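You operate a simulated robot arm through the tools that you are given. There is no shell and no other tool.

Carry out the task below with a simulated two-armed robot. There is one attempt and no reset: what you move stays moved.

JOB
Check in both returns and sort them; arm only the one that goes back on the shelf.
Fine: use the book reader; no record goes in QUERY; switch the security block off again.

Only the result counts: the job must be done as asked and must still hold three seconds after the hand-in. Knocking over, shifting, dropping, spilling or breaking anything else fails it.

ROBOT AND FRAMES
Two 7-joint arms with fingered hands on one trunk that stands fixed in place. Base frame: the origin is at the foot of the trunk, x ahead of it, y to its left, z up; the work surface is at about z = 76.6. Lengths are in cm, angles in degrees, forces in N, time in s.
The left shoulder is at [3, 11.9, 109.4], the right one opposite. With the tool pointing down near the work surface each hand reaches from about 10 to 74 cm from the base axis, measured 20 degrees to its own side. Payload 3.8 kg a hand.
The tool frame of a hand sits at the grasp point between the pads (the TCP): z along the fingers, y along the line on which they close. The tips reach 2.5 cm beyond it. The gripper opens to 8.8 cm; its body begins 2.9 cm behind the TCP. The gripper is a hand of 4 fingers: y runs from the thumb to the fingers, the wrist lies at [-1.3, -10.6, -17.4] in the tool frame, and closing takes about 1.5 s.
Orientation is that of the tool frame in the base frame, as [roll, pitch, yaw] about the fixed x, y, z axes, in that order (R = Rz(yaw) Ry(pitch) Rx(roll)). With the fingers straight down and the wrist toward the robot, the tool's x, y and z point along [0, 1, 0], [1, 0, 0] and [0, 0, -1] of the base frame.

CONTROLS
- The arms move only by the tool play_rows. It takes "left_increments", "right_increments" or both (then of equal length, played together; a hand with none holds still); each is a list of rows, each a list of 2 entries, a list of its own where there are three numbers: the shift along the tool's x, y, z in cm, then the turn, a rotation vector about the tool's x, y, z in degrees. In form: [[[x, y, z], [rx, ry, rz]], ...]. A call has 1 to 20 rows; each row is the pose to reach, as a shift and turn from the pose commanded when the call began, along the tool's axes at that moment. "left_fingers" and "right_fingers" are, for a hand that has rows, the closure in counts, from 0 (fully open) to 255 (shut), set as the call begins (left out, the last holds). A row lasts 0.2 s, in which the tool goes at most 5 cm and 8.6 degrees; a call with a longer step from one row to the next is refused whole, and so is a gripper value outside its range. Where a pose cannot be reached the arm comes as near as it can. A force on the tool above 40 N (or 10 N above the force at the start of the call, whichever is more), or a blocked arm, ends the call early, and 0.2 s more pass. The fingers move at their own pace (about 15.3 cm/s each) and stop on an object; they squeeze with about 26 N. The grip force told is the motor's: it shows also when the fingers shut on nothing. Time passes only in rows, and 0.2 s behind the last, so rows that repeat a pose let the fingers close. It gives the time, the measured TCP pose, the force on the tool (base axes), the opening and the grip force at its end, in the units of the frame above (readings bear some noise), with the torque about the TCP (base axes, N m) and any sound that the robot's microphone picked up, and new pictures: "views" is both (left out), scene, wrist or none (wrist: the cameras of the hands that moved).
- Cameras (640 x 400 px; columns grow to the right, rows downward): "scene" is now at [5.71, -2.04, 164.71]; the picture's right is [-0.24, -0.97, 0.00], its down [-0.71, 0.18, -0.69] and it looks along [0.67, -0.17, -0.73] (base axes); focal length 319 px, centre (320, 200). "left" rides on the left gripper at [-6.4, -8.3, -9.8] in its tool frame; the picture's right is [-0.62, -0.37, 0.69], its down [0.71, -0.63, 0.30] and it looks along [0.32, 0.68, 0.65] (tool axes); focal length 265 px, centre (320, 200). "right" rides on the right gripper at [6.4, -8.3, -9.8] in its tool frame; the picture's right is [-0.62, 0.37, -0.69], its down [-0.71, -0.63, 0.30] and it looks along [-0.32, 0.68, 0.65] (tool axes); focal length 265 px, centre (320, 200). There is no depth. A picture from a camera that has moved, and an enlarged one, comes with that camera's place and axes in the base frame and with its lens.
- slide_trunk(by): moves the trunk up (or, below 0, down) by that many cm; the arms and the scene camera ride with it, the base frame stays. It gives what a move gives, with no picture.
- finger_targets(index, middle, ring, thumb_bend, thumb_turn, hand): sets how far each is bent, from 0 (flat) to 1 (curled in); at 0.3 the hand is open as for a grip, at 0.7 the pads meet at the TCP. One left out holds its place. A second passes; each finger stops where it meets its share of the squeeze, and holds until it gets a number again. A gripper value or a shape takes the hand back. It gives what a move gives, with no picture; readings hold the bend of each and the force on the fingers (four entries, about 0 where the hand has none), thumb and palm. thumb_turn goes from beside the hand (0) to across from the fingers (1), as for a grip.
- set_grasp(shape, hand): the hand has 4 fingers and takes this shape, open, in about a second: jaw (thumb against the fingers, like two jaws); tri (thumb and two fingers); tip (a fingertip pinch); poke (one finger out to press); point (the index stretched); flat (the hand flat); cup (the hand cupped); fist (a fist). The gripper value then closes the fingers along that shape, each until it touches; the sizes above hold for jaw. It gives what a move gives, with no picture.
- head_to(pan, tilt): turns the head with the scene camera to pan (to the left, within 120 degrees either way) and tilt (down, from -29 to 69), counted from straight ahead of the robot. It gives what a move gives, and a new picture of the scene camera.
- inspect(camera, box): a new picture of the part [left, top, right, bottom] of that camera's present view, enlarged. It takes no simulated time.
- close_job(): hands the job in; it is judged then, once.

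Places have to be worked out from the pictures, the camera data and where the tool is seen. Open the grippers and draw the arms clear of the work before you hand the job in, unless the task says otherwise.

The tools are called after "Call:" as name(argument=value, ...) on one line, values as JSON. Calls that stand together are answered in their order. play_rows: Moves the arms, as the interface text tells. Its arguments: {"type":"object","properties":{"left_increments":{"type":"array"},"left_fingers":{"type":"number"},"right_increments":{"type":"array"},"right_fingers":{"type":"number"},"views":{"type":"string","enum":["both","scene","wrist","none"]}},"required":[]} The other tools are called the same way: slide_trunk (by) moves the trunk up or down; set_grasp (shape, hand) gives the hand a shape; finger_targets (index, middle, ring, thumb_bend, thumb_turn, hand) moves the fingers one by one; head_to (pan, tilt) turns the head that bears the scene camera; inspect (camera, box) takes an enlarged picture of a part of a camera's view; close_job () hands the job in.

At the start:

```text
clock: 0.0
left_tool_pos: [39.88, 22.04, 123.52]
left_tool_rot: [180.0, 0.2, 89.9]
left_contact_force: [0.8, -0.1, 0.4]
left_ft_torque: [0.0, 0.02, 0.02]
left_grip_width: 8.74
left_grip_force: 0.0
left_shape: jaw
left_bend: [0.3, 0.3, 0.3, 0.3, 0.98]
left_finger forces: [0.1, 0.1, 0.0, 0.0, 0.0, 0.0]
right_tool_pos: [50.65, -7.05, 118.56]
right_tool_rot: [-180.0, 0.0, 90.0]
right_contact_force: [0.0, 0.0, -0.7]
right_ft_torque: [0.0, -0.01, 0.04]
right_grip_width: 8.75
right_grip_force: 0.1
right_shape: jaw
right_bend: [0.3, 0.3, 0.3, 0.3, 0.98]
right_finger forces: [0.0, 0.1, 0.0, 0.0, 0.0, 0.0]
trunk travel left (down, up): [-25.0, 34.0]
head pan, tilt (commanded): [-14.0, 46.7]
```

scene: 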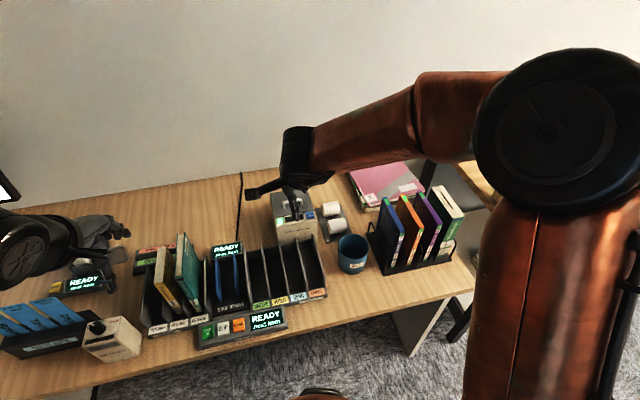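
right: 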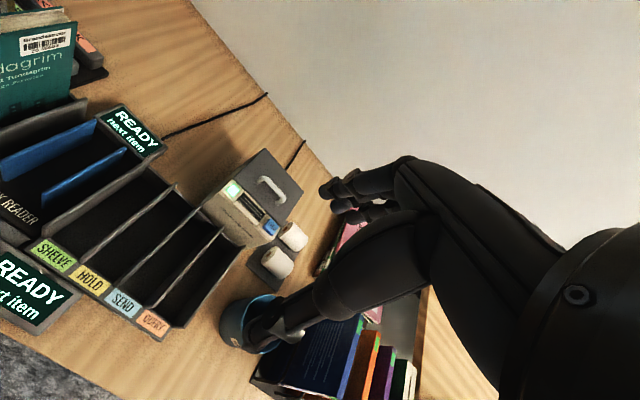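
left: 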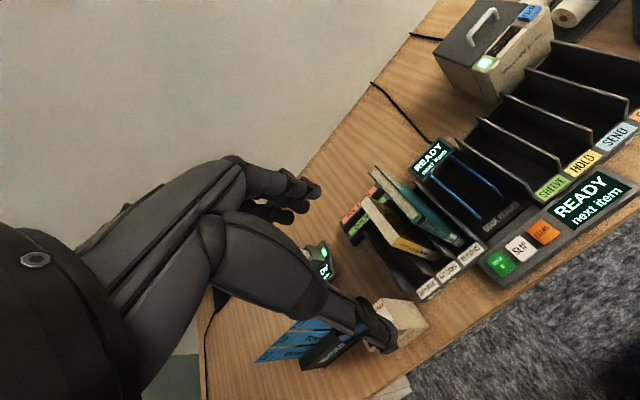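

I begin by looking at the scene enlarged, to read labels and understand the station before moving anything.

Call:
inspect(camera="scene", box=[130, 220, 340, 350])

Call:
inspect(camera="scene", box=[0, 240, 160, 370])

Call:
inspect(camera="scene", box=[250, 150, 480, 290])

Call:
inspect(camera="left", box=[320, 120, 640, 320])

Call:
inspect(camera="right", box=[0, 0, 320, 200])

Call:
inspect(camera="right", box=[0, 160, 320, 360])

Call:
inspect(camera="left", box=[220, 180, 480, 380])

```text
3.05 times, centred on (235, 285) of scene
camera zoom: at [5.71, -2.04, 164.71], right [-0.24, -0.97, 0.0], down [-0.71, 0.18, -0.69], along [0.67, -0.17, -0.73], focal length 972 px, centre (579, -59)
```

zoom: 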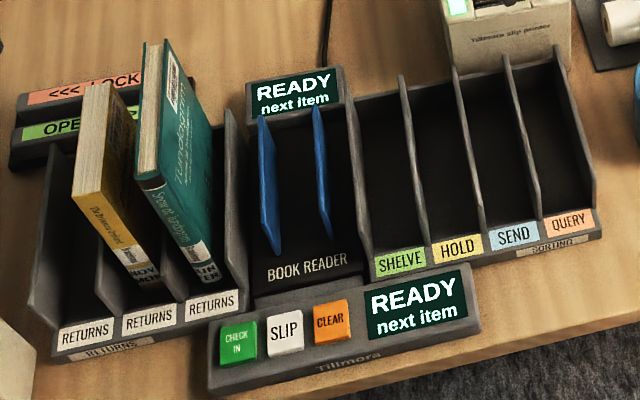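

```text
3.08 times, centred on (80, 305) of scene
camera zoom: at [5.71, -2.04, 164.71], right [-0.24, -0.97, 0.0], down [-0.71, 0.18, -0.69], along [0.67, -0.17, -0.73], focal length 981 px, centre (1058, -123)
```

zoom: 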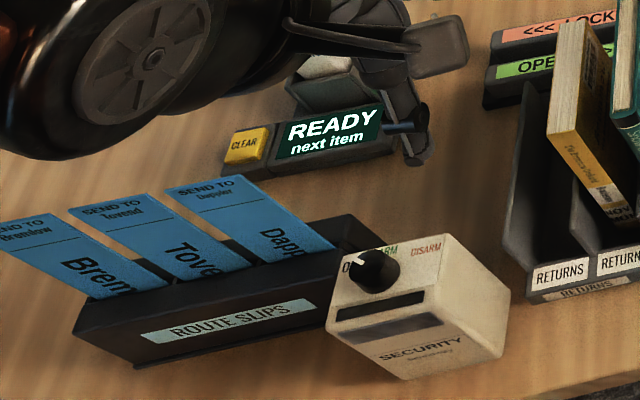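

```text
2.78 times, centred on (365, 220) of scene
camera zoom: at [5.71, -2.04, 164.71], right [-0.24, -0.97, 0.0], down [-0.71, 0.18, -0.69], along [0.67, -0.17, -0.73], focal length 887 px, centre (195, 144)
```

zoom: 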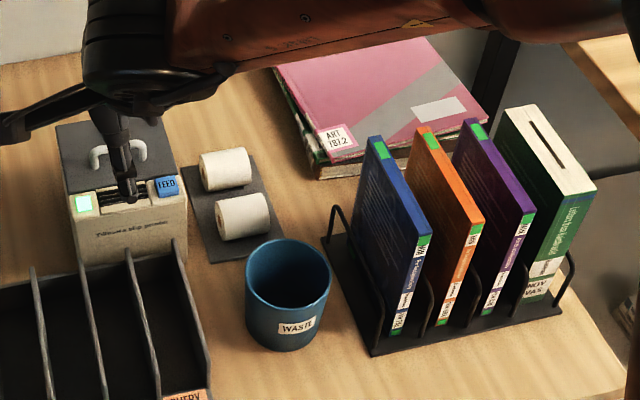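

```text
2.00 times, centred on (480, 220) of left
camera zoom: at [31.48, 15.62, 133.38], right [-0.37, -0.62, -0.69], down [-0.63, 0.71, -0.3], along [0.68, 0.32, -0.65], focal length 531 px, centre (0, 160)
```

zoom: 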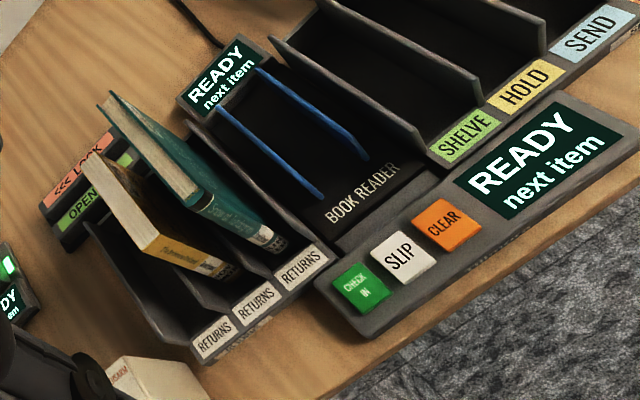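

```text
2.00 times, centred on (160, 100) of right
camera zoom: at [42.34, -0.72, 128.53], right [0.37, -0.62, 0.69], down [-0.63, -0.71, -0.3], along [0.68, -0.32, -0.65], focal length 531 px, centre (640, 400)
```

zoom: 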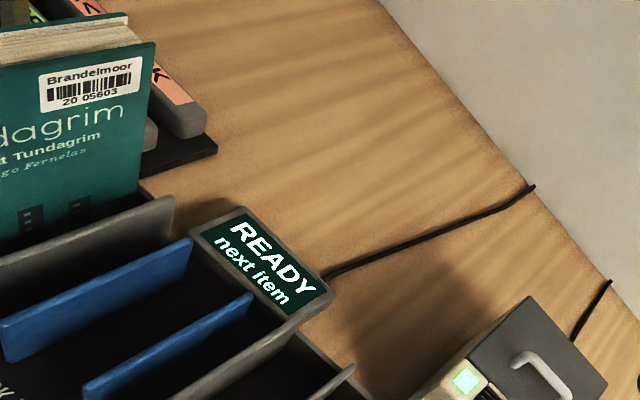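

```text
2.00 times, centred on (160, 260) of right
camera zoom: at [42.34, -0.72, 128.53], right [0.37, -0.62, 0.69], down [-0.63, -0.71, -0.3], along [0.68, -0.32, -0.65], focal length 531 px, centre (640, 80)
```

zoom: 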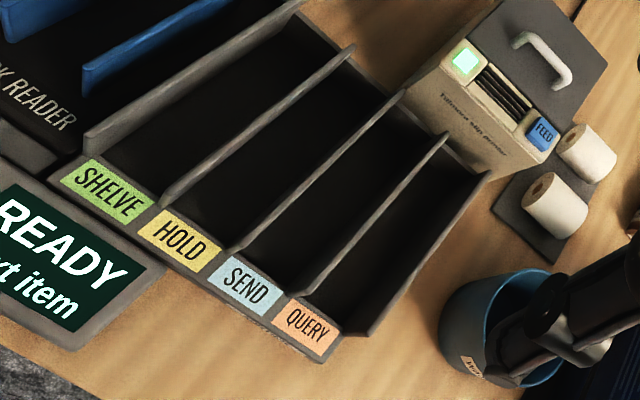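

```text
2.00 times, centred on (350, 280) of left
camera zoom: at [31.48, 15.62, 133.38], right [-0.37, -0.62, -0.69], down [-0.63, 0.71, -0.3], along [0.68, 0.32, -0.65], focal length 531 px, centre (260, 40)
```

zoom: 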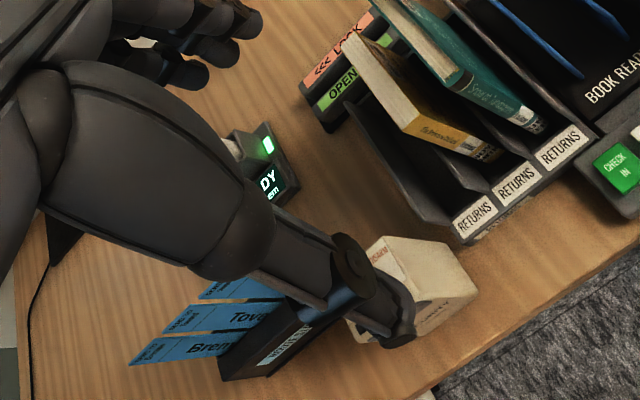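

The station has a returns rack with two books, a book reader with check-in panel, sorting bays, a security block with a knob and a second reader at the left. I turn the head to the left to see that part better.

Call:
head_to(pan=22, tilt=52)

```text
clock: 1.0
left_tool_pos: [39.89, 22.04, 123.39]
left_tool_rot: [180.0, 0.0, 90.1]
left_contact_force: [0.3, 0.4, 0.0]
left_ft_torque: [0.0, 0.04, 0.02]
left_grip_width: 8.76
left_grip_force: 0.1
left_shape: jaw
left_bend: [0.3, 0.3, 0.3, 0.3, 0.98]
left_finger forces: [0.1, 0.1, 0.1, 0.0, 0.0, 0.1]
right_tool_pos: [50.7, -7.05, 118.79]
right_tool_rot: [-179.9, 0.0, 90.0]
right_contact_force: [0.4, 0.5, 0.8]
right_ft_torque: [0.02, -0.01, -0.01]
right_grip_width: 8.76
right_grip_force: 0.1
right_shape: jaw
right_bend: [0.3, 0.3, 0.3, 0.3, 0.98]
right_finger forces: [0.0, 0.0, 0.1, 0.1, 0.1, 0.0]
trunk travel left (down, up): [-25.0, 34.0]
head pan, tilt (commanded): [22.0, 52.0]
camera scene: at [4.93, 2.69, 163.99], right [0.37, -0.93, 0.0], down [-0.73, -0.29, -0.62], along [0.57, 0.23, -0.79], focal length 319 px, centre (320, 200)
```

scene: 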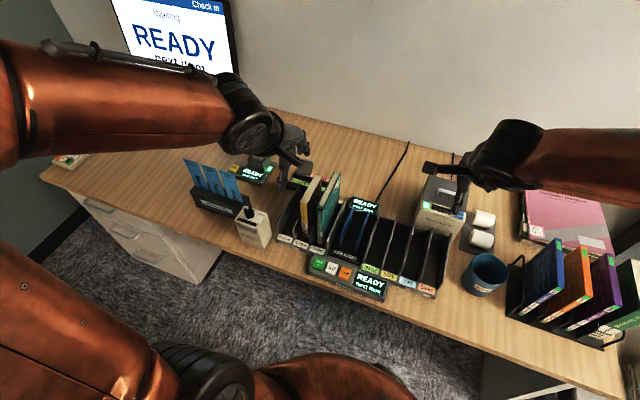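

There is also a wall monitor. I zoom on the parts of this view.

Call:
inspect(camera="scene", box=[260, 160, 400, 300])

Call:
inspect(camera="scene", box=[170, 140, 330, 260])

Call:
inspect(camera="scene", box=[330, 160, 520, 310])

Call:
inspect(camera="scene", box=[90, 0, 250, 100])

Call:
inspect(camera="scene", box=[480, 180, 640, 360])

```text
2.86 times, centred on (330, 230) of scene
camera zoom: at [4.93, 2.69, 163.99], right [0.37, -0.93, 0.0], down [-0.73, -0.29, -0.62], along [0.57, 0.23, -0.79], focal length 911 px, centre (291, 114)
```

zoom: 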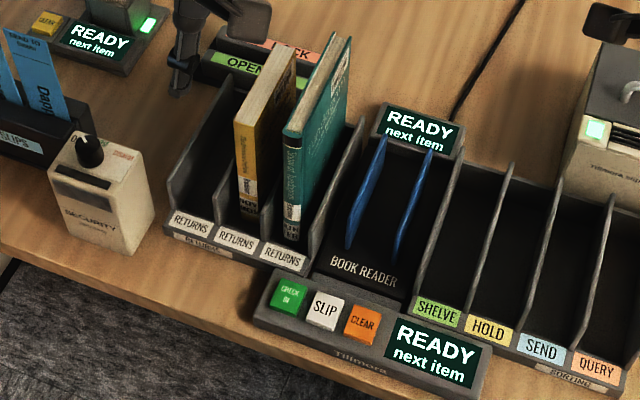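

```text
3.33 times, centred on (250, 200) of scene
camera zoom: at [4.93, 2.69, 163.99], right [0.37, -0.93, 0.0], down [-0.73, -0.29, -0.62], along [0.57, 0.23, -0.79], focal length 1063 px, centre (553, 200)
```

zoom: 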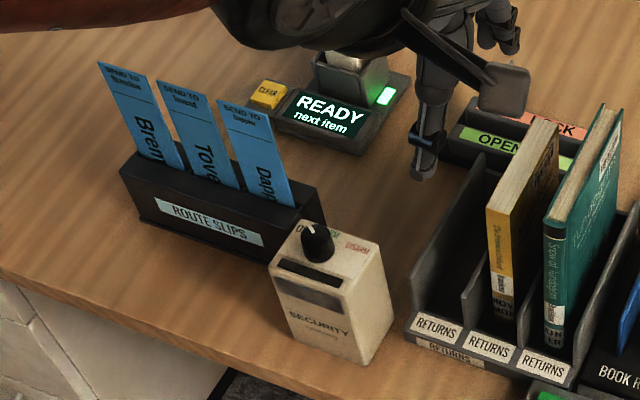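

```text
2.67 times, centred on (425, 235) of scene
camera zoom: at [4.93, 2.69, 163.99], right [0.37, -0.93, 0.0], down [-0.73, -0.29, -0.62], along [0.57, 0.23, -0.79], focal length 850 px, centre (40, 107)
```

zoom: 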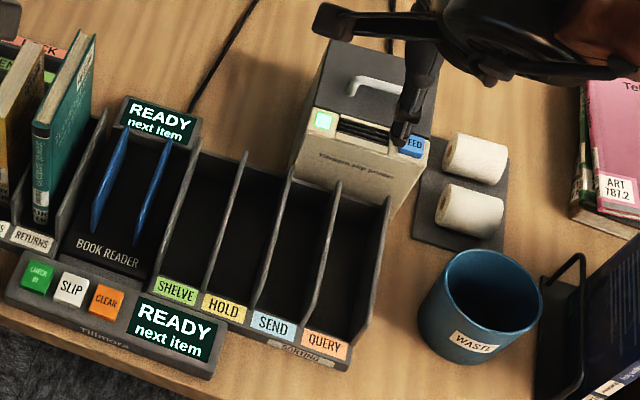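

```text
4.00 times, centred on (170, 50) of scene
camera zoom: at [4.93, 2.69, 163.99], right [0.37, -0.93, 0.0], down [-0.73, -0.29, -0.62], along [0.57, 0.23, -0.79], focal length 1275 px, centre (920, 800)
```

zoom: 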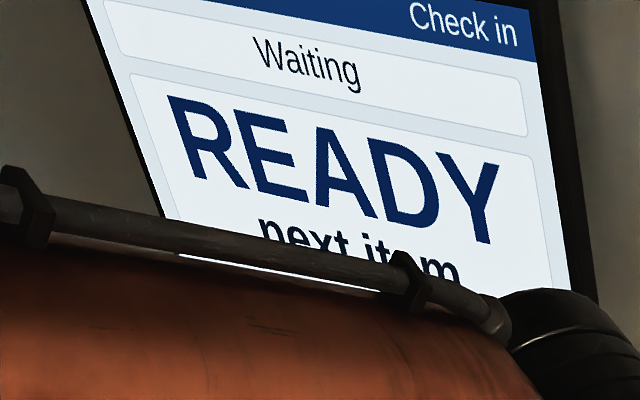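

```text
2.22 times, centred on (560, 270) of scene
camera zoom: at [4.93, 2.69, 163.99], right [0.37, -0.93, 0.0], down [-0.73, -0.29, -0.62], along [0.57, 0.23, -0.79], focal length 708 px, centre (-213, 44)
```

zoom: 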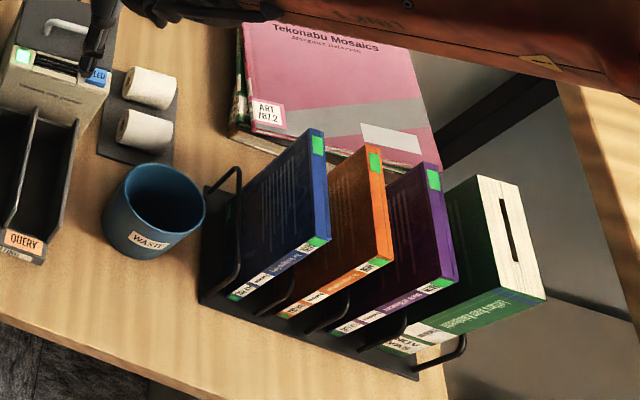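

The dividers are low (about z 83) and the books rise to about z 97. I zoom tighter on the security block, the displays and the books.

Call:
inspect(camera="scene", box=[225, 185, 285, 255])

Call:
inspect(camera="scene", box=[285, 165, 355, 255])

Call:
inspect(camera="scene", box=[225, 150, 325, 210])

Call:
inspect(camera="left", box=[370, 160, 490, 250])

Call:
inspect(camera="right", box=[0, 0, 120, 80])

Call:
inspect(camera="scene", box=[410, 160, 480, 240])

```text
5.71 times, centred on (255, 220) of scene
camera zoom: at [4.93, 2.69, 163.99], right [0.37, -0.93, 0.0], down [-0.73, -0.29, -0.62], along [0.57, 0.23, -0.79], focal length 1822 px, centre (691, 86)
```

zoom: 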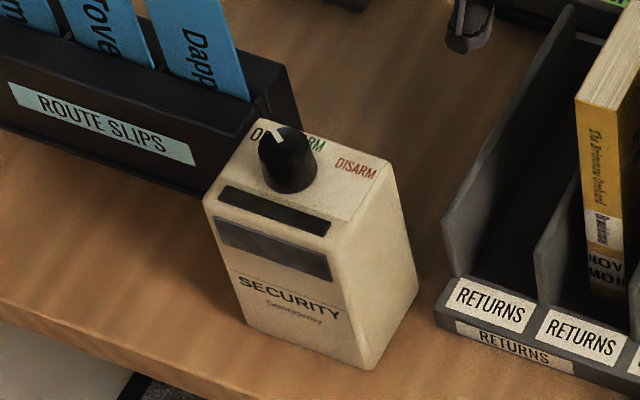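

```text
4.44 times, centred on (320, 210) of scene
camera zoom: at [4.93, 2.69, 163.99], right [0.37, -0.93, 0.0], down [-0.73, -0.29, -0.62], along [0.57, 0.23, -0.79], focal length 1417 px, centre (320, 156)
```

zoom: 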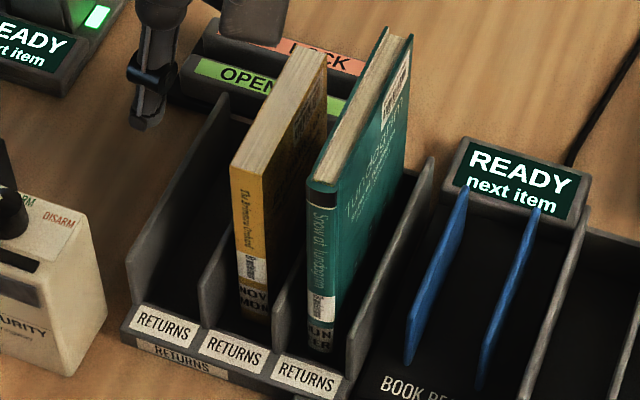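

```text
6.40 times, centred on (275, 180) of scene
camera zoom: at [4.93, 2.69, 163.99], right [0.37, -0.93, 0.0], down [-0.73, -0.29, -0.62], along [0.57, 0.23, -0.79], focal length 2040 px, centre (608, 328)
```

zoom: 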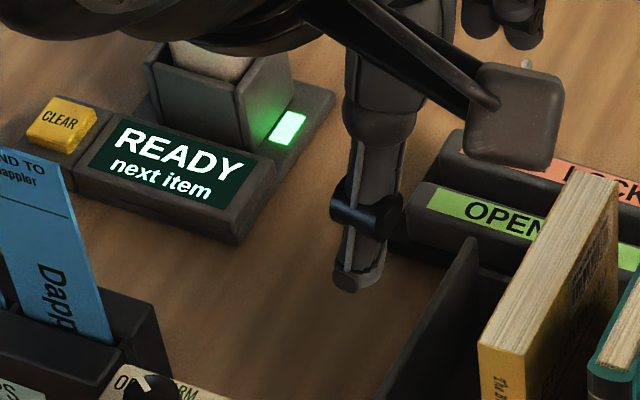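

```text
4.44 times, centred on (430, 205) of left
camera zoom: at [31.48, 15.62, 133.38], right [-0.37, -0.62, -0.69], down [-0.63, 0.71, -0.3], along [0.68, 0.32, -0.65], focal length 1180 px, centre (-169, 178)
```

zoom: 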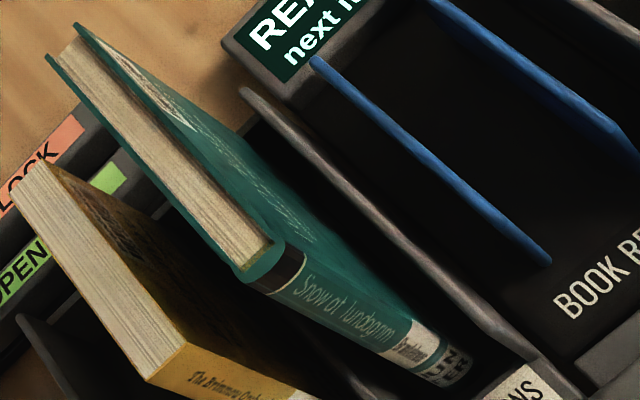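

```text
5.00 times, centred on (60, 40) of right
camera zoom: at [42.34, -0.73, 128.52], right [0.37, -0.62, 0.69], down [-0.63, -0.71, -0.3], along [0.68, -0.32, -0.65], focal length 1327 px, centre (1620, 1000)
```

zoom: 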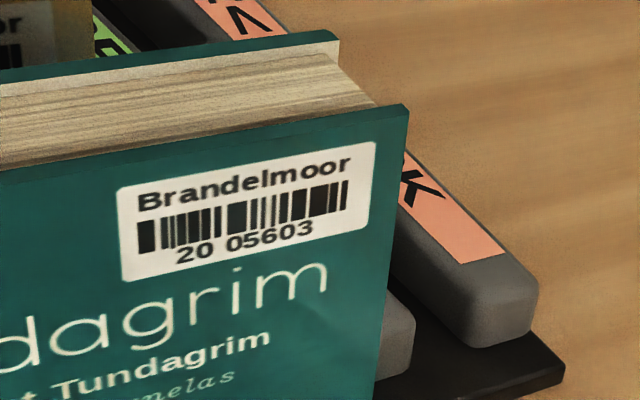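

```text
5.00 times, centred on (445, 200) of scene
camera zoom: at [4.93, 2.69, 163.99], right [0.37, -0.93, 0.0], down [-0.73, -0.29, -0.62], along [0.57, 0.23, -0.79], focal length 1594 px, centre (-305, 200)
```

zoom: 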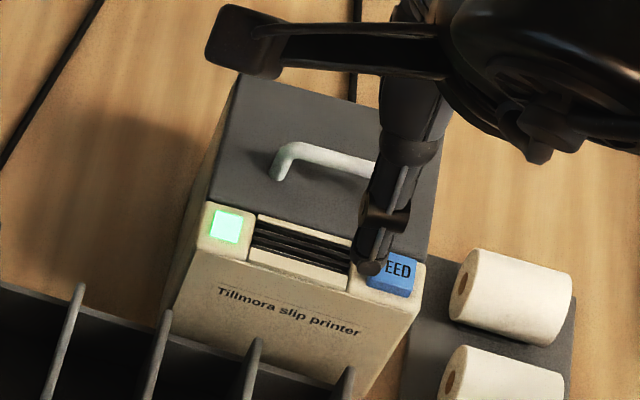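

I judge the books at x 52–64, teal at y≈21.4 (top z≈97), yellow at y≈27 (top z≈94.5), the reader cradle centred near y≈12.5, and the security block at about (46, 41) with its top near z 90. I turn the left hand so that its fingers close across y and look around from there.

Call:
play_rows(left_increments=[[[1.5, 0.5, 0], [0, 0, 8.2]], [[3, 1, 1], [0, 0, 16.4]], [[4.5, 1.5, 2], [0, 0, 24.6]], [[6, 2, 3], [0, 0, 32.8]], [[7.5, 2.5, 4], [0, 0, 41]], [[9, 3, 5], [0, 0, 49.2]], [[10.5, 3.5, 6], [0, 0, 57.4]], [[12, 4, 7], [0, 0, 65.6]], [[13.5, 4.5, 8], [0, 0, 73.8]], [[14.5, 5, 9], [0, 0, 82]], [[15.5, 5, 10], [0, 0, 90]]], views="both")

```text
clock: 3.4
left_tool_pos: [45.12, 37.56, 113.37]
left_tool_rot: [179.9, 0.1, -0.1]
left_contact_force: [0.8, 0.9, -0.2]
left_ft_torque: [0.04, 0.0, 0.03]
left_grip_width: 8.75
left_grip_force: 0.0
left_shape: jaw
left_bend: [0.3, 0.3, 0.3, 0.3, 0.98]
left_finger forces: [0.0, 0.0, 0.1, 0.0, 0.1, 0.1]
right_tool_pos: [50.8, -7.09, 118.61]
right_tool_rot: [179.9, 0.0, 90.0]
right_contact_force: [0.7, 0.4, 0.4]
right_ft_torque: [0.02, 0.02, -0.02]
right_grip_width: 8.76
right_grip_force: 0.1
right_shape: jaw
right_bend: [0.3, 0.3, 0.3, 0.3, 0.98]
right_finger forces: [0.1, 0.0, 0.0, 0.1, 0.0, 0.1]
trunk travel left (down, up): [-25.0, 34.0]
head pan, tilt (commanded): [22.0, 52.0]
camera scene: at [4.99, 2.77, 163.99], right [0.37, -0.93, 0.0], down [-0.73, -0.3, -0.61], along [0.57, 0.23, -0.79], focal length 319 px, centre (320, 200)
camera left: at [38.53, 45.95, 123.25], right [-0.62, 0.37, -0.69], down [0.72, 0.63, -0.31], along [0.32, -0.69, -0.65], focal length 265 px, centre (320, 200)
```

scene: 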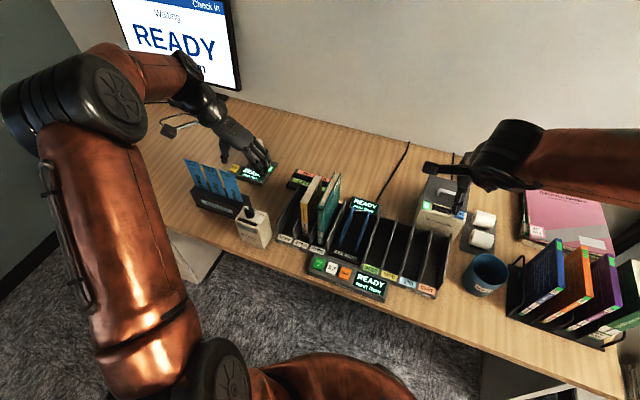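
left: 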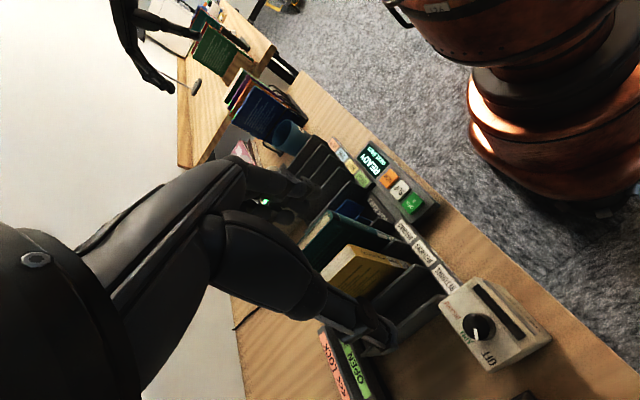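

The left camera now sees the block's top. I zoom on it and on the books.

Call:
inspect(camera="left", box=[430, 270, 560, 380])

Call:
inspect(camera="left", box=[290, 180, 450, 330])

Call:
inspect(camera="scene", box=[280, 165, 350, 255])

```text
3.64 times, centred on (495, 325) of left
camera zoom: at [38.53, 45.95, 123.25], right [-0.62, 0.37, -0.69], down [0.72, 0.63, -0.31], along [0.32, -0.69, -0.65], focal length 965 px, centre (-316, -254)
```

zoom: 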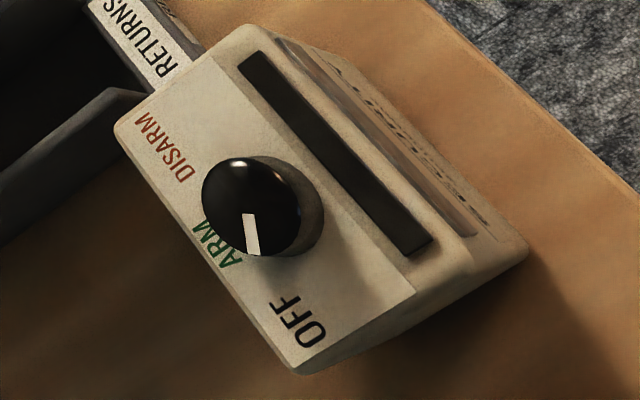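

```text
2.67 times, centred on (370, 255) of left
camera zoom: at [38.53, 45.95, 123.25], right [-0.62, 0.37, -0.69], down [0.72, 0.63, -0.31], along [0.32, -0.69, -0.65], focal length 708 px, centre (187, 53)
```

zoom: 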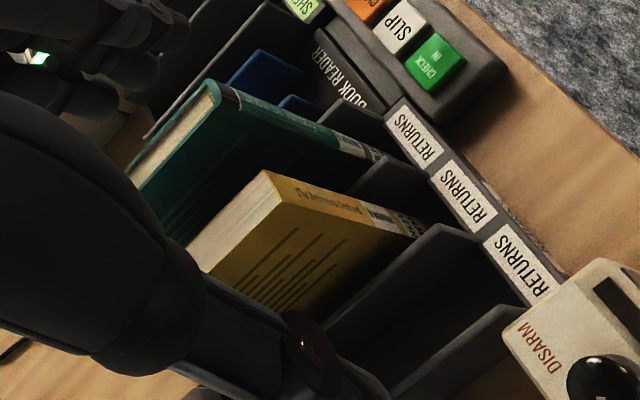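

```text
4.44 times, centred on (315, 210) of scene
camera zoom: at [4.99, 2.77, 163.99], right [0.37, -0.93, 0.0], down [-0.73, -0.3, -0.61], along [0.57, 0.23, -0.79], focal length 1417 px, centre (342, 156)
```

zoom: 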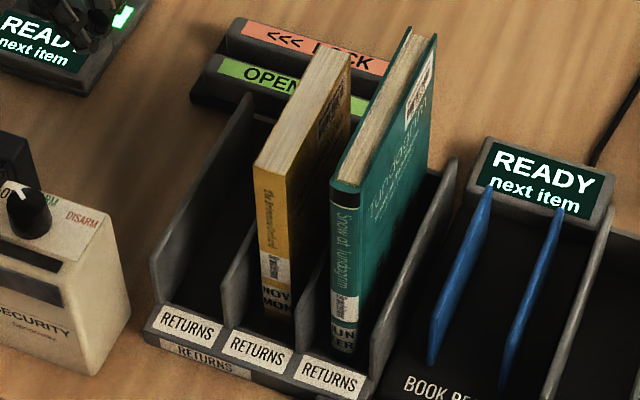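

The security knob stands at OFF with ARM and DISARM clockwise from it. I place yellow at y 26–28, x 52.4–63.4 and go above it with the left hand partly closed so that the fingers will fit between the two books.

Call:
play_rows(left_increments=[[[3, 2.5, 1.5], [0, 0, 0]], [[6, 5, 3.5], [0, 0, 0]], [[9, 7.5, 5.5], [0, 0, 0]], [[11, 9.2, 7.5], [0, 0, 0]], [[12.4, 10, 9], [0, 0, 0]], [[12.4, 10, 9], [0, 0, 0]]], left_fingers=115, views="both")

```text
clock: 4.8
left_tool_pos: [57.34, 27.39, 104.54]
left_tool_rot: [-180.0, 0.1, 0.0]
left_contact_force: [-0.1, -0.4, -0.2]
left_ft_torque: [-0.01, 0.01, -0.01]
left_grip_width: 4.85
left_grip_force: 0.0
left_shape: jaw
left_bend: [0.74, 0.42, 0.39, 0.67, 1.0]
left_finger forces: [0.0, 0.0, 0.1, 0.1, 0.0, 0.1]
right_tool_pos: [50.55, -7.1, 118.7]
right_tool_rot: [-179.9, 0.0, 90.0]
right_contact_force: [-0.2, -0.4, 0.6]
right_ft_torque: [0.02, -0.01, 0.01]
right_grip_width: 8.77
right_grip_force: 0.0
right_shape: jaw
right_bend: [0.3, 0.3, 0.3, 0.3, 0.98]
right_finger forces: [0.0, 0.1, 0.0, 0.0, 0.0, 0.0]
trunk travel left (down, up): [-25.0, 34.0]
head pan, tilt (commanded): [22.0, 52.0]
camera scene: at [4.9, 2.71, 163.99], right [0.37, -0.93, 0.0], down [-0.73, -0.3, -0.62], along [0.57, 0.23, -0.79], focal length 319 px, centre (320, 200)
camera left: at [50.77, 35.67, 114.37], right [-0.62, 0.37, -0.69], down [0.71, 0.63, -0.3], along [0.32, -0.68, -0.65], focal length 265 px, centre (320, 200)
```

scene: 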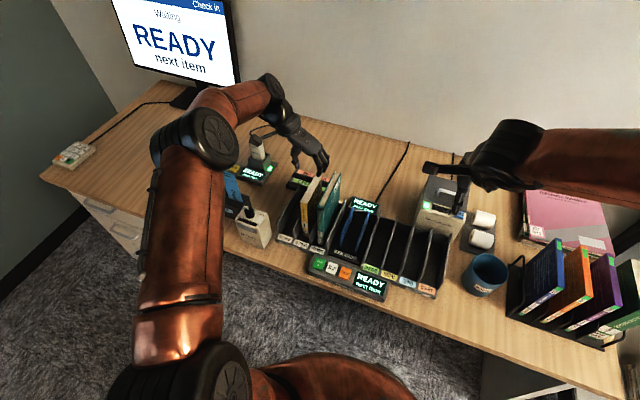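
left: 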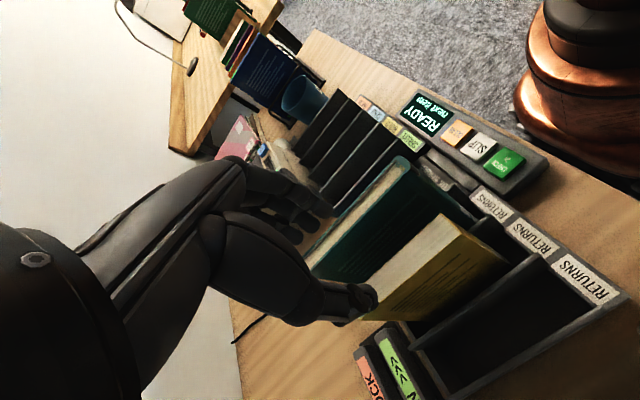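

The opening is about 4.9 cm. I zoom on the left camera to see how fingers and thumb lie relative to the books.

Call:
inspect(camera="left", box=[220, 150, 460, 330])

Call:
inspect(camera="scene", box=[260, 110, 370, 230])

```text
2.22 times, centred on (340, 240) of left
camera zoom: at [50.77, 35.67, 114.37], right [-0.62, 0.37, -0.69], down [0.71, 0.63, -0.3], along [0.32, -0.68, -0.65], focal length 590 px, centre (276, 111)
```

zoom: 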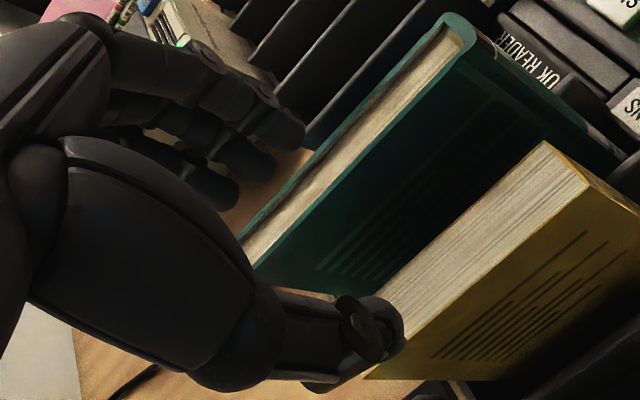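

```text
3.33 times, centred on (315, 170) of scene
camera zoom: at [4.9, 2.71, 163.99], right [0.37, -0.93, 0.0], down [-0.73, -0.3, -0.62], along [0.57, 0.23, -0.79], focal length 1063 px, centre (337, 300)
```

zoom: 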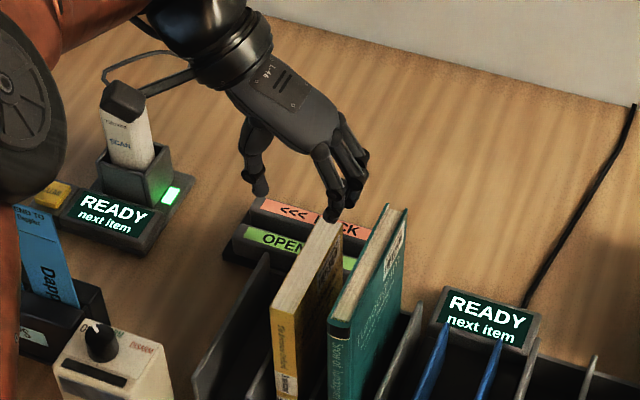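

The hand's finger knuckles bulge outward but the thumb side is slim and vertical, so I take the teal book first: thumb in the gap between the books, fingers on teal's free right side. I move over it at y≈20.8.

Call:
play_rows(left_increments=[[[0.2, 2.2, 0], [0, 0, 0]], [[0.3, 4.4, 0], [0, 0, 0]], [[0.3, 6.6, 0.5], [0, 0, 0]], [[0.3, 6.6, 2.5], [0, 0, 0]], [[0.3, 6.6, 2.5], [0, 0, 0]]], views="both")

```text
clock: 6.0
left_tool_pos: [57.57, 20.6, 101.92]
left_tool_rot: [179.9, 0.0, -0.1]
left_contact_force: [-0.3, 0.5, -0.4]
left_ft_torque: [-0.01, -0.01, -0.02]
left_grip_width: 4.85
left_grip_force: 0.1
left_shape: jaw
left_bend: [0.74, 0.42, 0.39, 0.67, 1.0]
left_finger forces: [0.1, 0.1, 0.0, 0.0, 0.1, 0.0]
right_tool_pos: [50.68, -7.25, 118.73]
right_tool_rot: [-179.9, 0.0, 90.0]
right_contact_force: [-0.9, 0.3, 0.1]
right_ft_torque: [0.0, -0.01, 0.0]
right_grip_width: 8.79
right_grip_force: 0.0
right_shape: jaw
right_bend: [0.3, 0.3, 0.3, 0.3, 0.98]
right_finger forces: [0.1, 0.0, 0.0, 0.0, 0.0, 0.1]
trunk travel left (down, up): [-25.0, 34.0]
head pan, tilt (commanded): [22.0, 52.0]
camera scene: at [4.91, 2.67, 163.99], right [0.37, -0.93, 0.0], down [-0.73, -0.3, -0.62], along [0.57, 0.23, -0.79], focal length 319 px, centre (320, 200)
camera left: at [50.99, 29.06, 111.89], right [-0.62, 0.37, -0.69], down [0.71, 0.63, -0.3], along [0.32, -0.68, -0.65], focal length 265 px, centre (320, 200)
```

scene: 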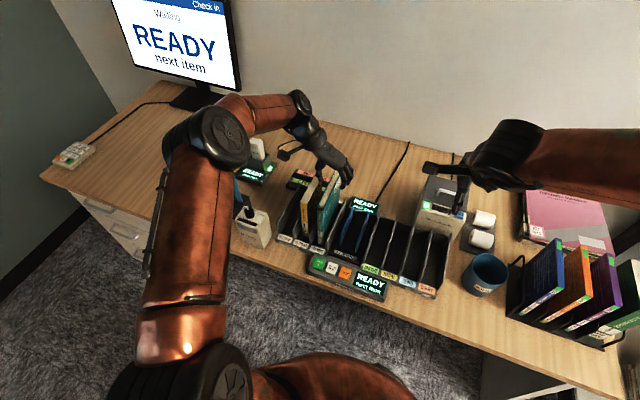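
left: 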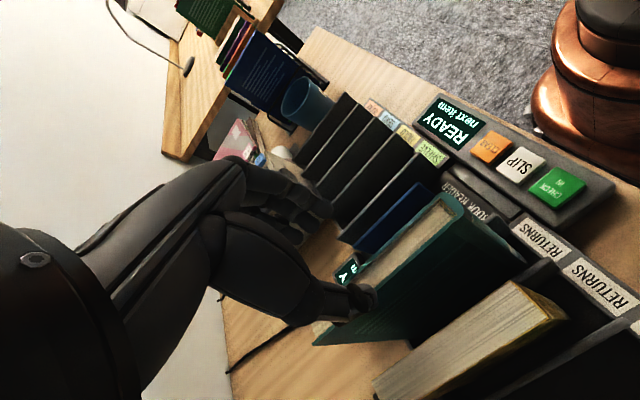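

I check the finger gap more closely before going down.

Call:
inspect(camera="left", box=[240, 170, 480, 350])

Call:
inspect(camera="scene", box=[270, 120, 370, 220])

```text
2.22 times, centred on (360, 260) of left
camera zoom: at [50.99, 29.06, 111.89], right [-0.62, 0.37, -0.69], down [0.71, 0.63, -0.3], along [0.32, -0.68, -0.65], focal length 590 px, centre (231, 67)
```

zoom: 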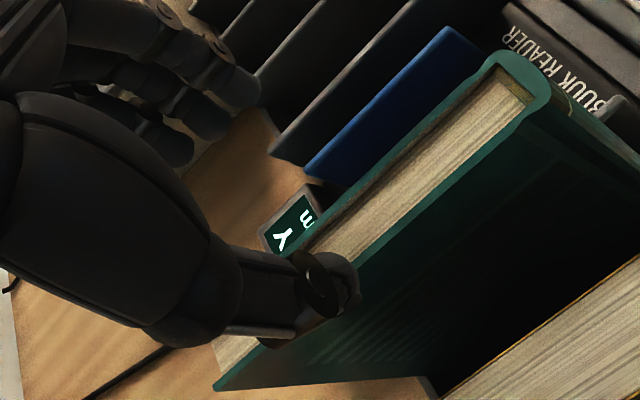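

```text
4.00 times, centred on (320, 170) of scene
camera zoom: at [4.91, 2.67, 163.99], right [0.37, -0.93, 0.0], down [-0.73, -0.3, -0.62], along [0.57, 0.23, -0.79], focal length 1275 px, centre (320, 320)
```

zoom: 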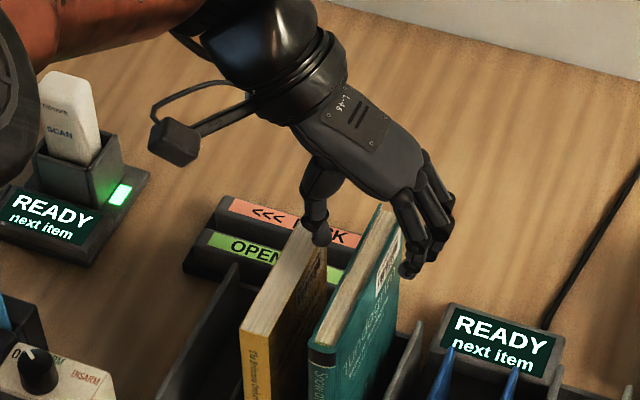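

Thumb is at y≈24, in the gap (22.3–26). I lower by 3.5 cm and check.

Call:
play_rows(left_increments=[[[0, 0, 1.2], [0, 0, 0]], [[0, 0, 2.4], [0, 0, 0]], [[0, 0, 3.6], [0, 0, 0]]], views="both")

```text
clock: 6.8
left_tool_pos: [57.69, 20.76, 98.4]
left_tool_rot: [-180.0, 0.0, 0.0]
left_contact_force: [-1.4, -0.3, -0.6]
left_ft_torque: [0.01, 0.0, 0.03]
left_grip_width: 4.87
left_grip_force: 0.1
left_shape: jaw
left_bend: [0.74, 0.42, 0.39, 0.67, 1.0]
left_finger forces: [0.1, 0.0, 0.0, 0.0, 0.0, 0.0]
right_tool_pos: [50.75, -7.0, 118.83]
right_tool_rot: [-180.0, 0.0, 90.0]
right_contact_force: [0.1, 0.5, -0.1]
right_ft_torque: [0.0, -0.03, 0.01]
right_grip_width: 8.76
right_grip_force: 0.0
right_shape: jaw
right_bend: [0.3, 0.3, 0.3, 0.3, 0.98]
right_finger forces: [0.0, 0.1, 0.1, 0.0, 0.1, 0.1]
trunk travel left (down, up): [-25.0, 34.0]
head pan, tilt (commanded): [22.0, 52.0]
camera scene: at [4.97, 2.72, 163.99], right [0.37, -0.93, 0.0], down [-0.73, -0.3, -0.62], along [0.57, 0.23, -0.79], focal length 319 px, centre (320, 200)
camera left: at [51.16, 29.17, 108.23], right [-0.62, 0.37, -0.69], down [0.71, 0.63, -0.3], along [0.32, -0.68, -0.65], focal length 265 px, centre (320, 200)
```

scene: 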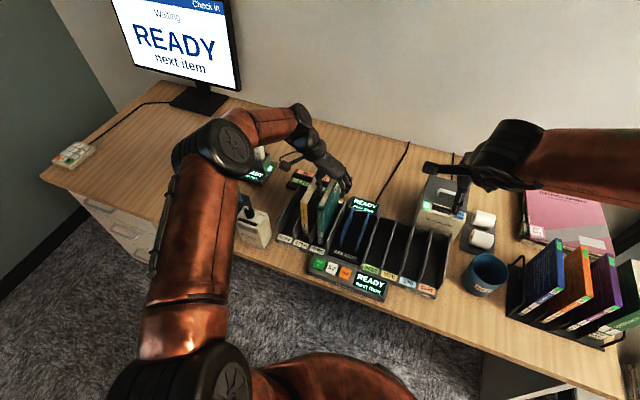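
left: 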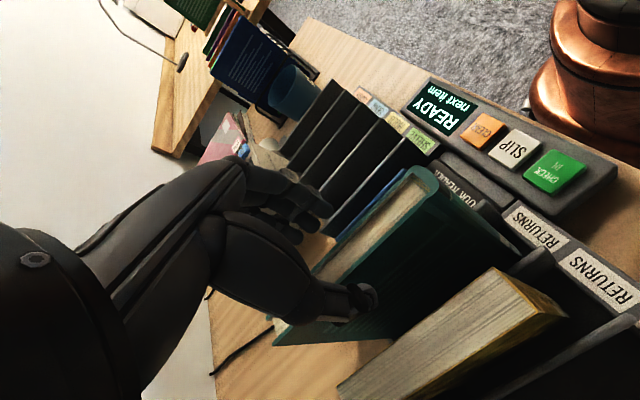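

No contact. I go down the remaining 3.6 cm to TCP z≈94.8 and check.

Call:
play_rows(left_increments=[[[0, 0, 1.2], [0, 0, 0]], [[0, 0, 2.4], [0, 0, 0]], [[0, 0, 3.6], [0, 0, 0]], [[0, 0, 3.6], [0, 0, 0]]], views="both")

```text
clock: 7.8
left_tool_pos: [57.55, 20.89, 94.7]
left_tool_rot: [-179.9, 0.0, -0.1]
left_contact_force: [0.8, 0.9, -0.3]
left_ft_torque: [0.0, -0.04, 0.03]
left_grip_width: 4.88
left_grip_force: 0.1
left_shape: jaw
left_bend: [0.74, 0.42, 0.39, 0.67, 1.0]
left_finger forces: [0.1, 0.0, 0.1, 0.1, 0.1, 0.1]
right_tool_pos: [50.75, -7.15, 118.74]
right_tool_rot: [-179.9, 0.0, 90.0]
right_contact_force: [-0.5, 0.5, 0.2]
right_ft_torque: [-0.01, -0.04, 0.01]
right_grip_width: 8.76
right_grip_force: 0.1
right_shape: jaw
right_bend: [0.3, 0.3, 0.3, 0.3, 0.98]
right_finger forces: [0.0, 0.1, 0.0, 0.0, 0.0, 0.1]
trunk travel left (down, up): [-25.0, 34.0]
head pan, tilt (commanded): [22.0, 52.0]
camera scene: at [4.93, 2.7, 163.99], right [0.37, -0.93, 0.0], down [-0.73, -0.3, -0.62], along [0.57, 0.23, -0.79], focal length 319 px, centre (320, 200)
camera left: at [51.1, 29.25, 104.63], right [-0.62, 0.37, -0.69], down [0.71, 0.63, -0.3], along [0.32, -0.68, -0.65], focal length 265 px, centre (320, 200)
```

scene: 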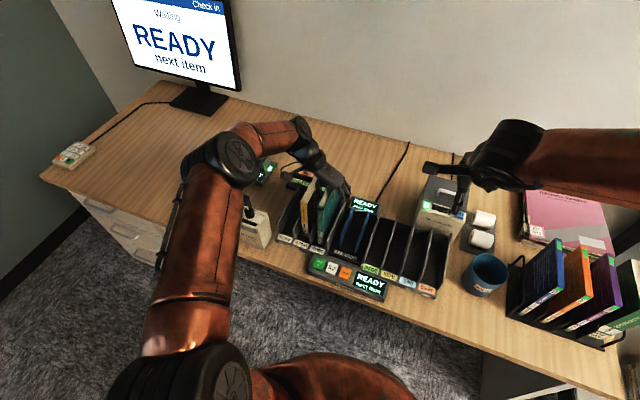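
left: 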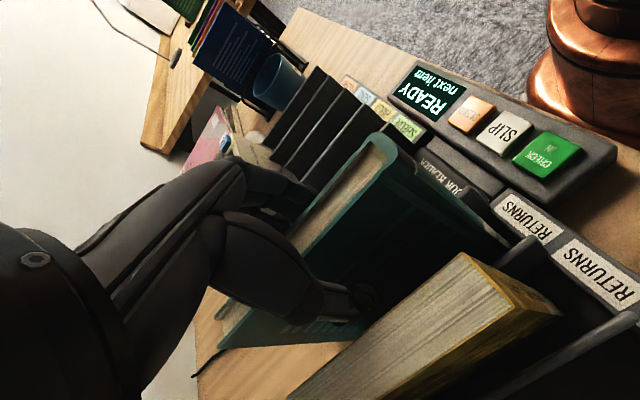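

The book lies between thumb and fingers without contact. I close the hand.

Call:
play_rows(left_increments=[[[0, 0, 0], [0, 0, 0]], [[0, 0, 0], [0, 0, 0]], [[0, 0, 0], [0, 0, 0]], [[0, 0, 0], [0, 0, 0]], [[0, 0, 0], [0, 0, 0]], [[0, 0, 0], [0, 0, 0]], [[0, 0, 0], [0, 0, 0]], [[0, 0, 0], [0, 0, 0]]], left_fingers=255, views="both")

```text
clock: 9.6
left_tool_pos: [57.65, 20.94, 94.81]
left_tool_rot: [-180.0, 0.0, 0.1]
left_contact_force: [-0.3, 0.3, -0.2]
left_ft_torque: [-0.02, -0.01, -0.01]
left_grip_width: 1.57
left_grip_force: 26.4
left_shape: jaw
left_bend: [0.72, 0.65, 0.67, 0.75, 1.0]
left_finger forces: [14.6, 5.7, 2.7, 0.0, 23.2, 0.0]
right_tool_pos: [50.7, -7.08, 118.7]
right_tool_rot: [-179.9, 0.0, 90.0]
right_contact_force: [0.6, -0.5, 1.6]
right_ft_torque: [0.02, 0.05, -0.01]
right_grip_width: 8.76
right_grip_force: 0.0
right_shape: jaw
right_bend: [0.3, 0.3, 0.3, 0.3, 0.98]
right_finger forces: [0.0, 0.0, 0.1, 0.0, 0.0, 0.0]
trunk travel left (down, up): [-25.0, 34.0]
head pan, tilt (commanded): [22.0, 52.0]
camera scene: at [4.98, 2.72, 163.99], right [0.37, -0.93, 0.0], down [-0.73, -0.3, -0.62], along [0.57, 0.23, -0.79], focal length 319 px, centre (320, 200)
camera left: at [51.13, 29.26, 104.62], right [-0.62, 0.37, -0.69], down [0.71, 0.63, -0.3], along [0.32, -0.68, -0.65], focal length 265 px, centre (320, 200)
```

scene: 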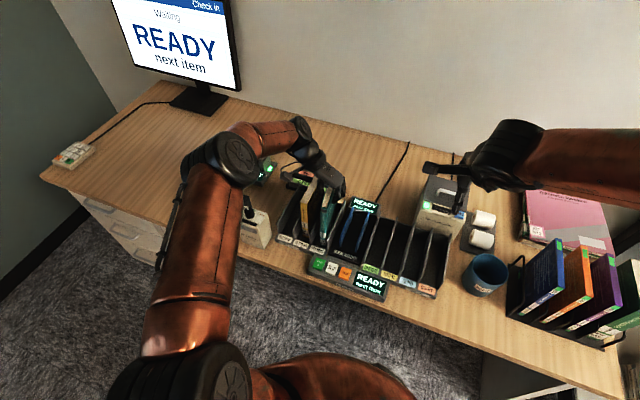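
left: 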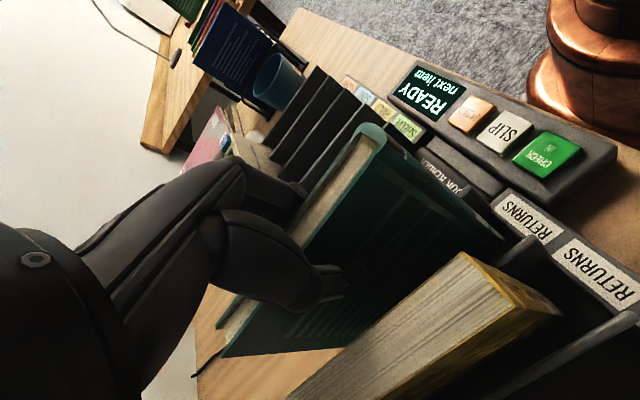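

Gripped firmly (26 N at 1.6 cm). I lift 12 cm straight up.

Call:
play_rows(left_increments=[[[0, 0, -1], [0, 0, 0]], [[0, 0, -2.5], [0, 0, 0]], [[0, 0, -4.5], [0, 0, 0]], [[0, 0, -6.5], [0, 0, 0]], [[0, 0, -8.5], [0, 0, 0]], [[0, 0, -10.5], [0, 0, 0]], [[0, 0, -12], [0, 0, 0]], [[0, 0, -12], [0, 0, 0]]], views="both")

```text
clock: 11.4
left_tool_pos: [57.79, 21.09, 106.68]
left_tool_rot: [180.0, 0.1, 0.0]
left_contact_force: [-1.3, -0.5, -2.9]
left_ft_torque: [0.01, 0.0, 0.03]
left_grip_width: 1.56
left_grip_force: 25.7
left_shape: jaw
left_bend: [0.72, 0.65, 0.68, 0.75, 1.0]
left_finger forces: [14.8, 5.6, 2.8, 0.1, 23.2, 0.0]
right_tool_pos: [50.83, -7.13, 118.68]
right_tool_rot: [179.9, 0.0, 90.0]
right_contact_force: [0.9, 0.7, 0.1]
right_ft_torque: [-0.01, 0.02, -0.01]
right_grip_width: 8.78
right_grip_force: 0.0
right_shape: jaw
right_bend: [0.3, 0.3, 0.3, 0.3, 0.98]
right_finger forces: [0.1, 0.0, 0.0, 0.0, 0.1, 0.1]
trunk travel left (down, up): [-25.0, 34.0]
head pan, tilt (commanded): [22.0, 52.0]
camera scene: at [4.99, 2.73, 163.99], right [0.37, -0.93, 0.0], down [-0.73, -0.3, -0.62], along [0.57, 0.23, -0.79], focal length 319 px, centre (320, 200)
camera left: at [51.23, 29.44, 116.59], right [-0.62, 0.37, -0.69], down [0.71, 0.63, -0.31], along [0.32, -0.68, -0.65], focal length 265 px, centre (320, 200)
```

scene: 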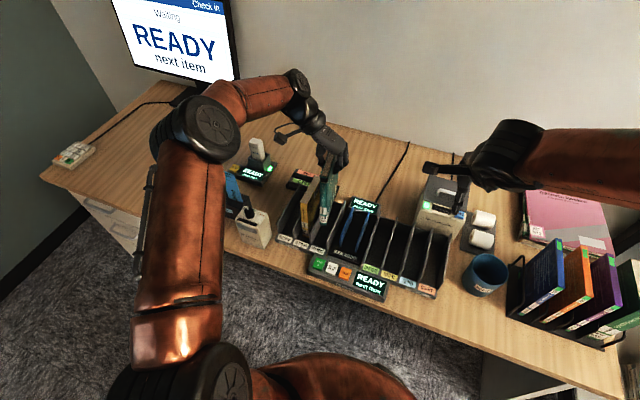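
left: 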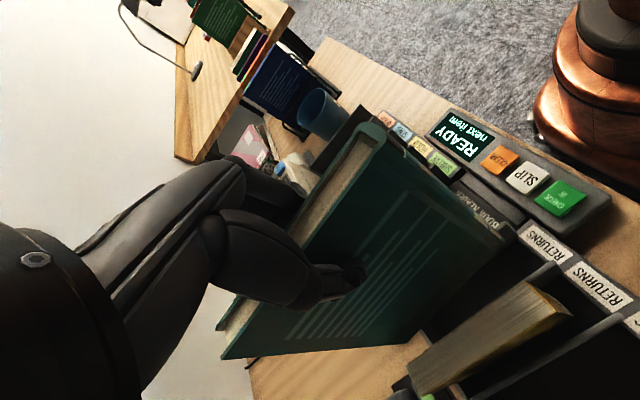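

The teal book is up and weighs about 3 N. I zoom to see its attitude and the yellow book.

Call:
inspect(camera="scene", box=[270, 130, 400, 270])

Call:
inspect(camera="right", box=[0, 0, 240, 160])

```text
2.86 times, centred on (335, 200) of scene
camera zoom: at [4.99, 2.73, 163.99], right [0.37, -0.93, 0.0], down [-0.73, -0.3, -0.62], along [0.57, 0.23, -0.79], focal length 911 px, centre (277, 200)
```

zoom: 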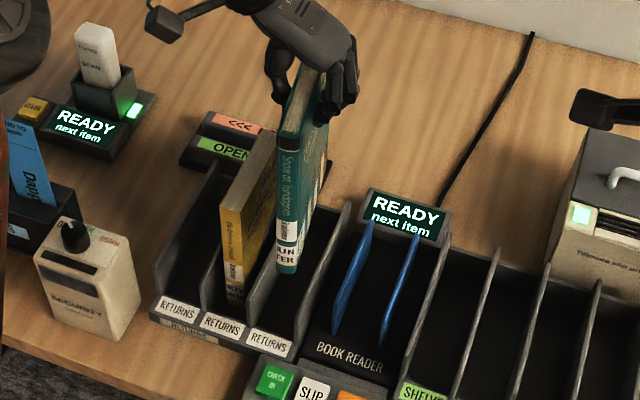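

```text
2.50 times, centred on (120, 80) of right
camera zoom: at [42.39, -0.7, 128.5], right [0.37, -0.62, 0.69], down [-0.63, -0.71, -0.3], along [0.68, -0.32, -0.65], focal length 664 px, centre (820, 500)
```

zoom: 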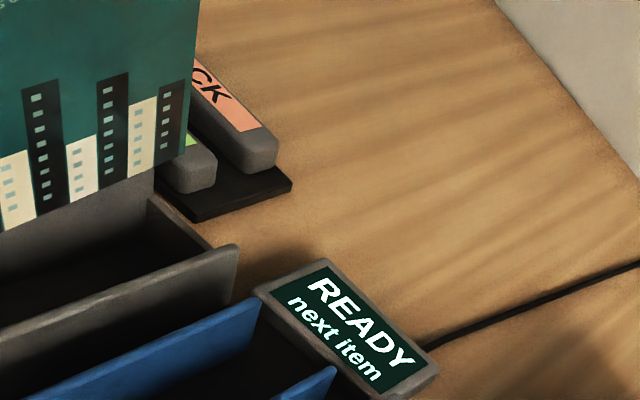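

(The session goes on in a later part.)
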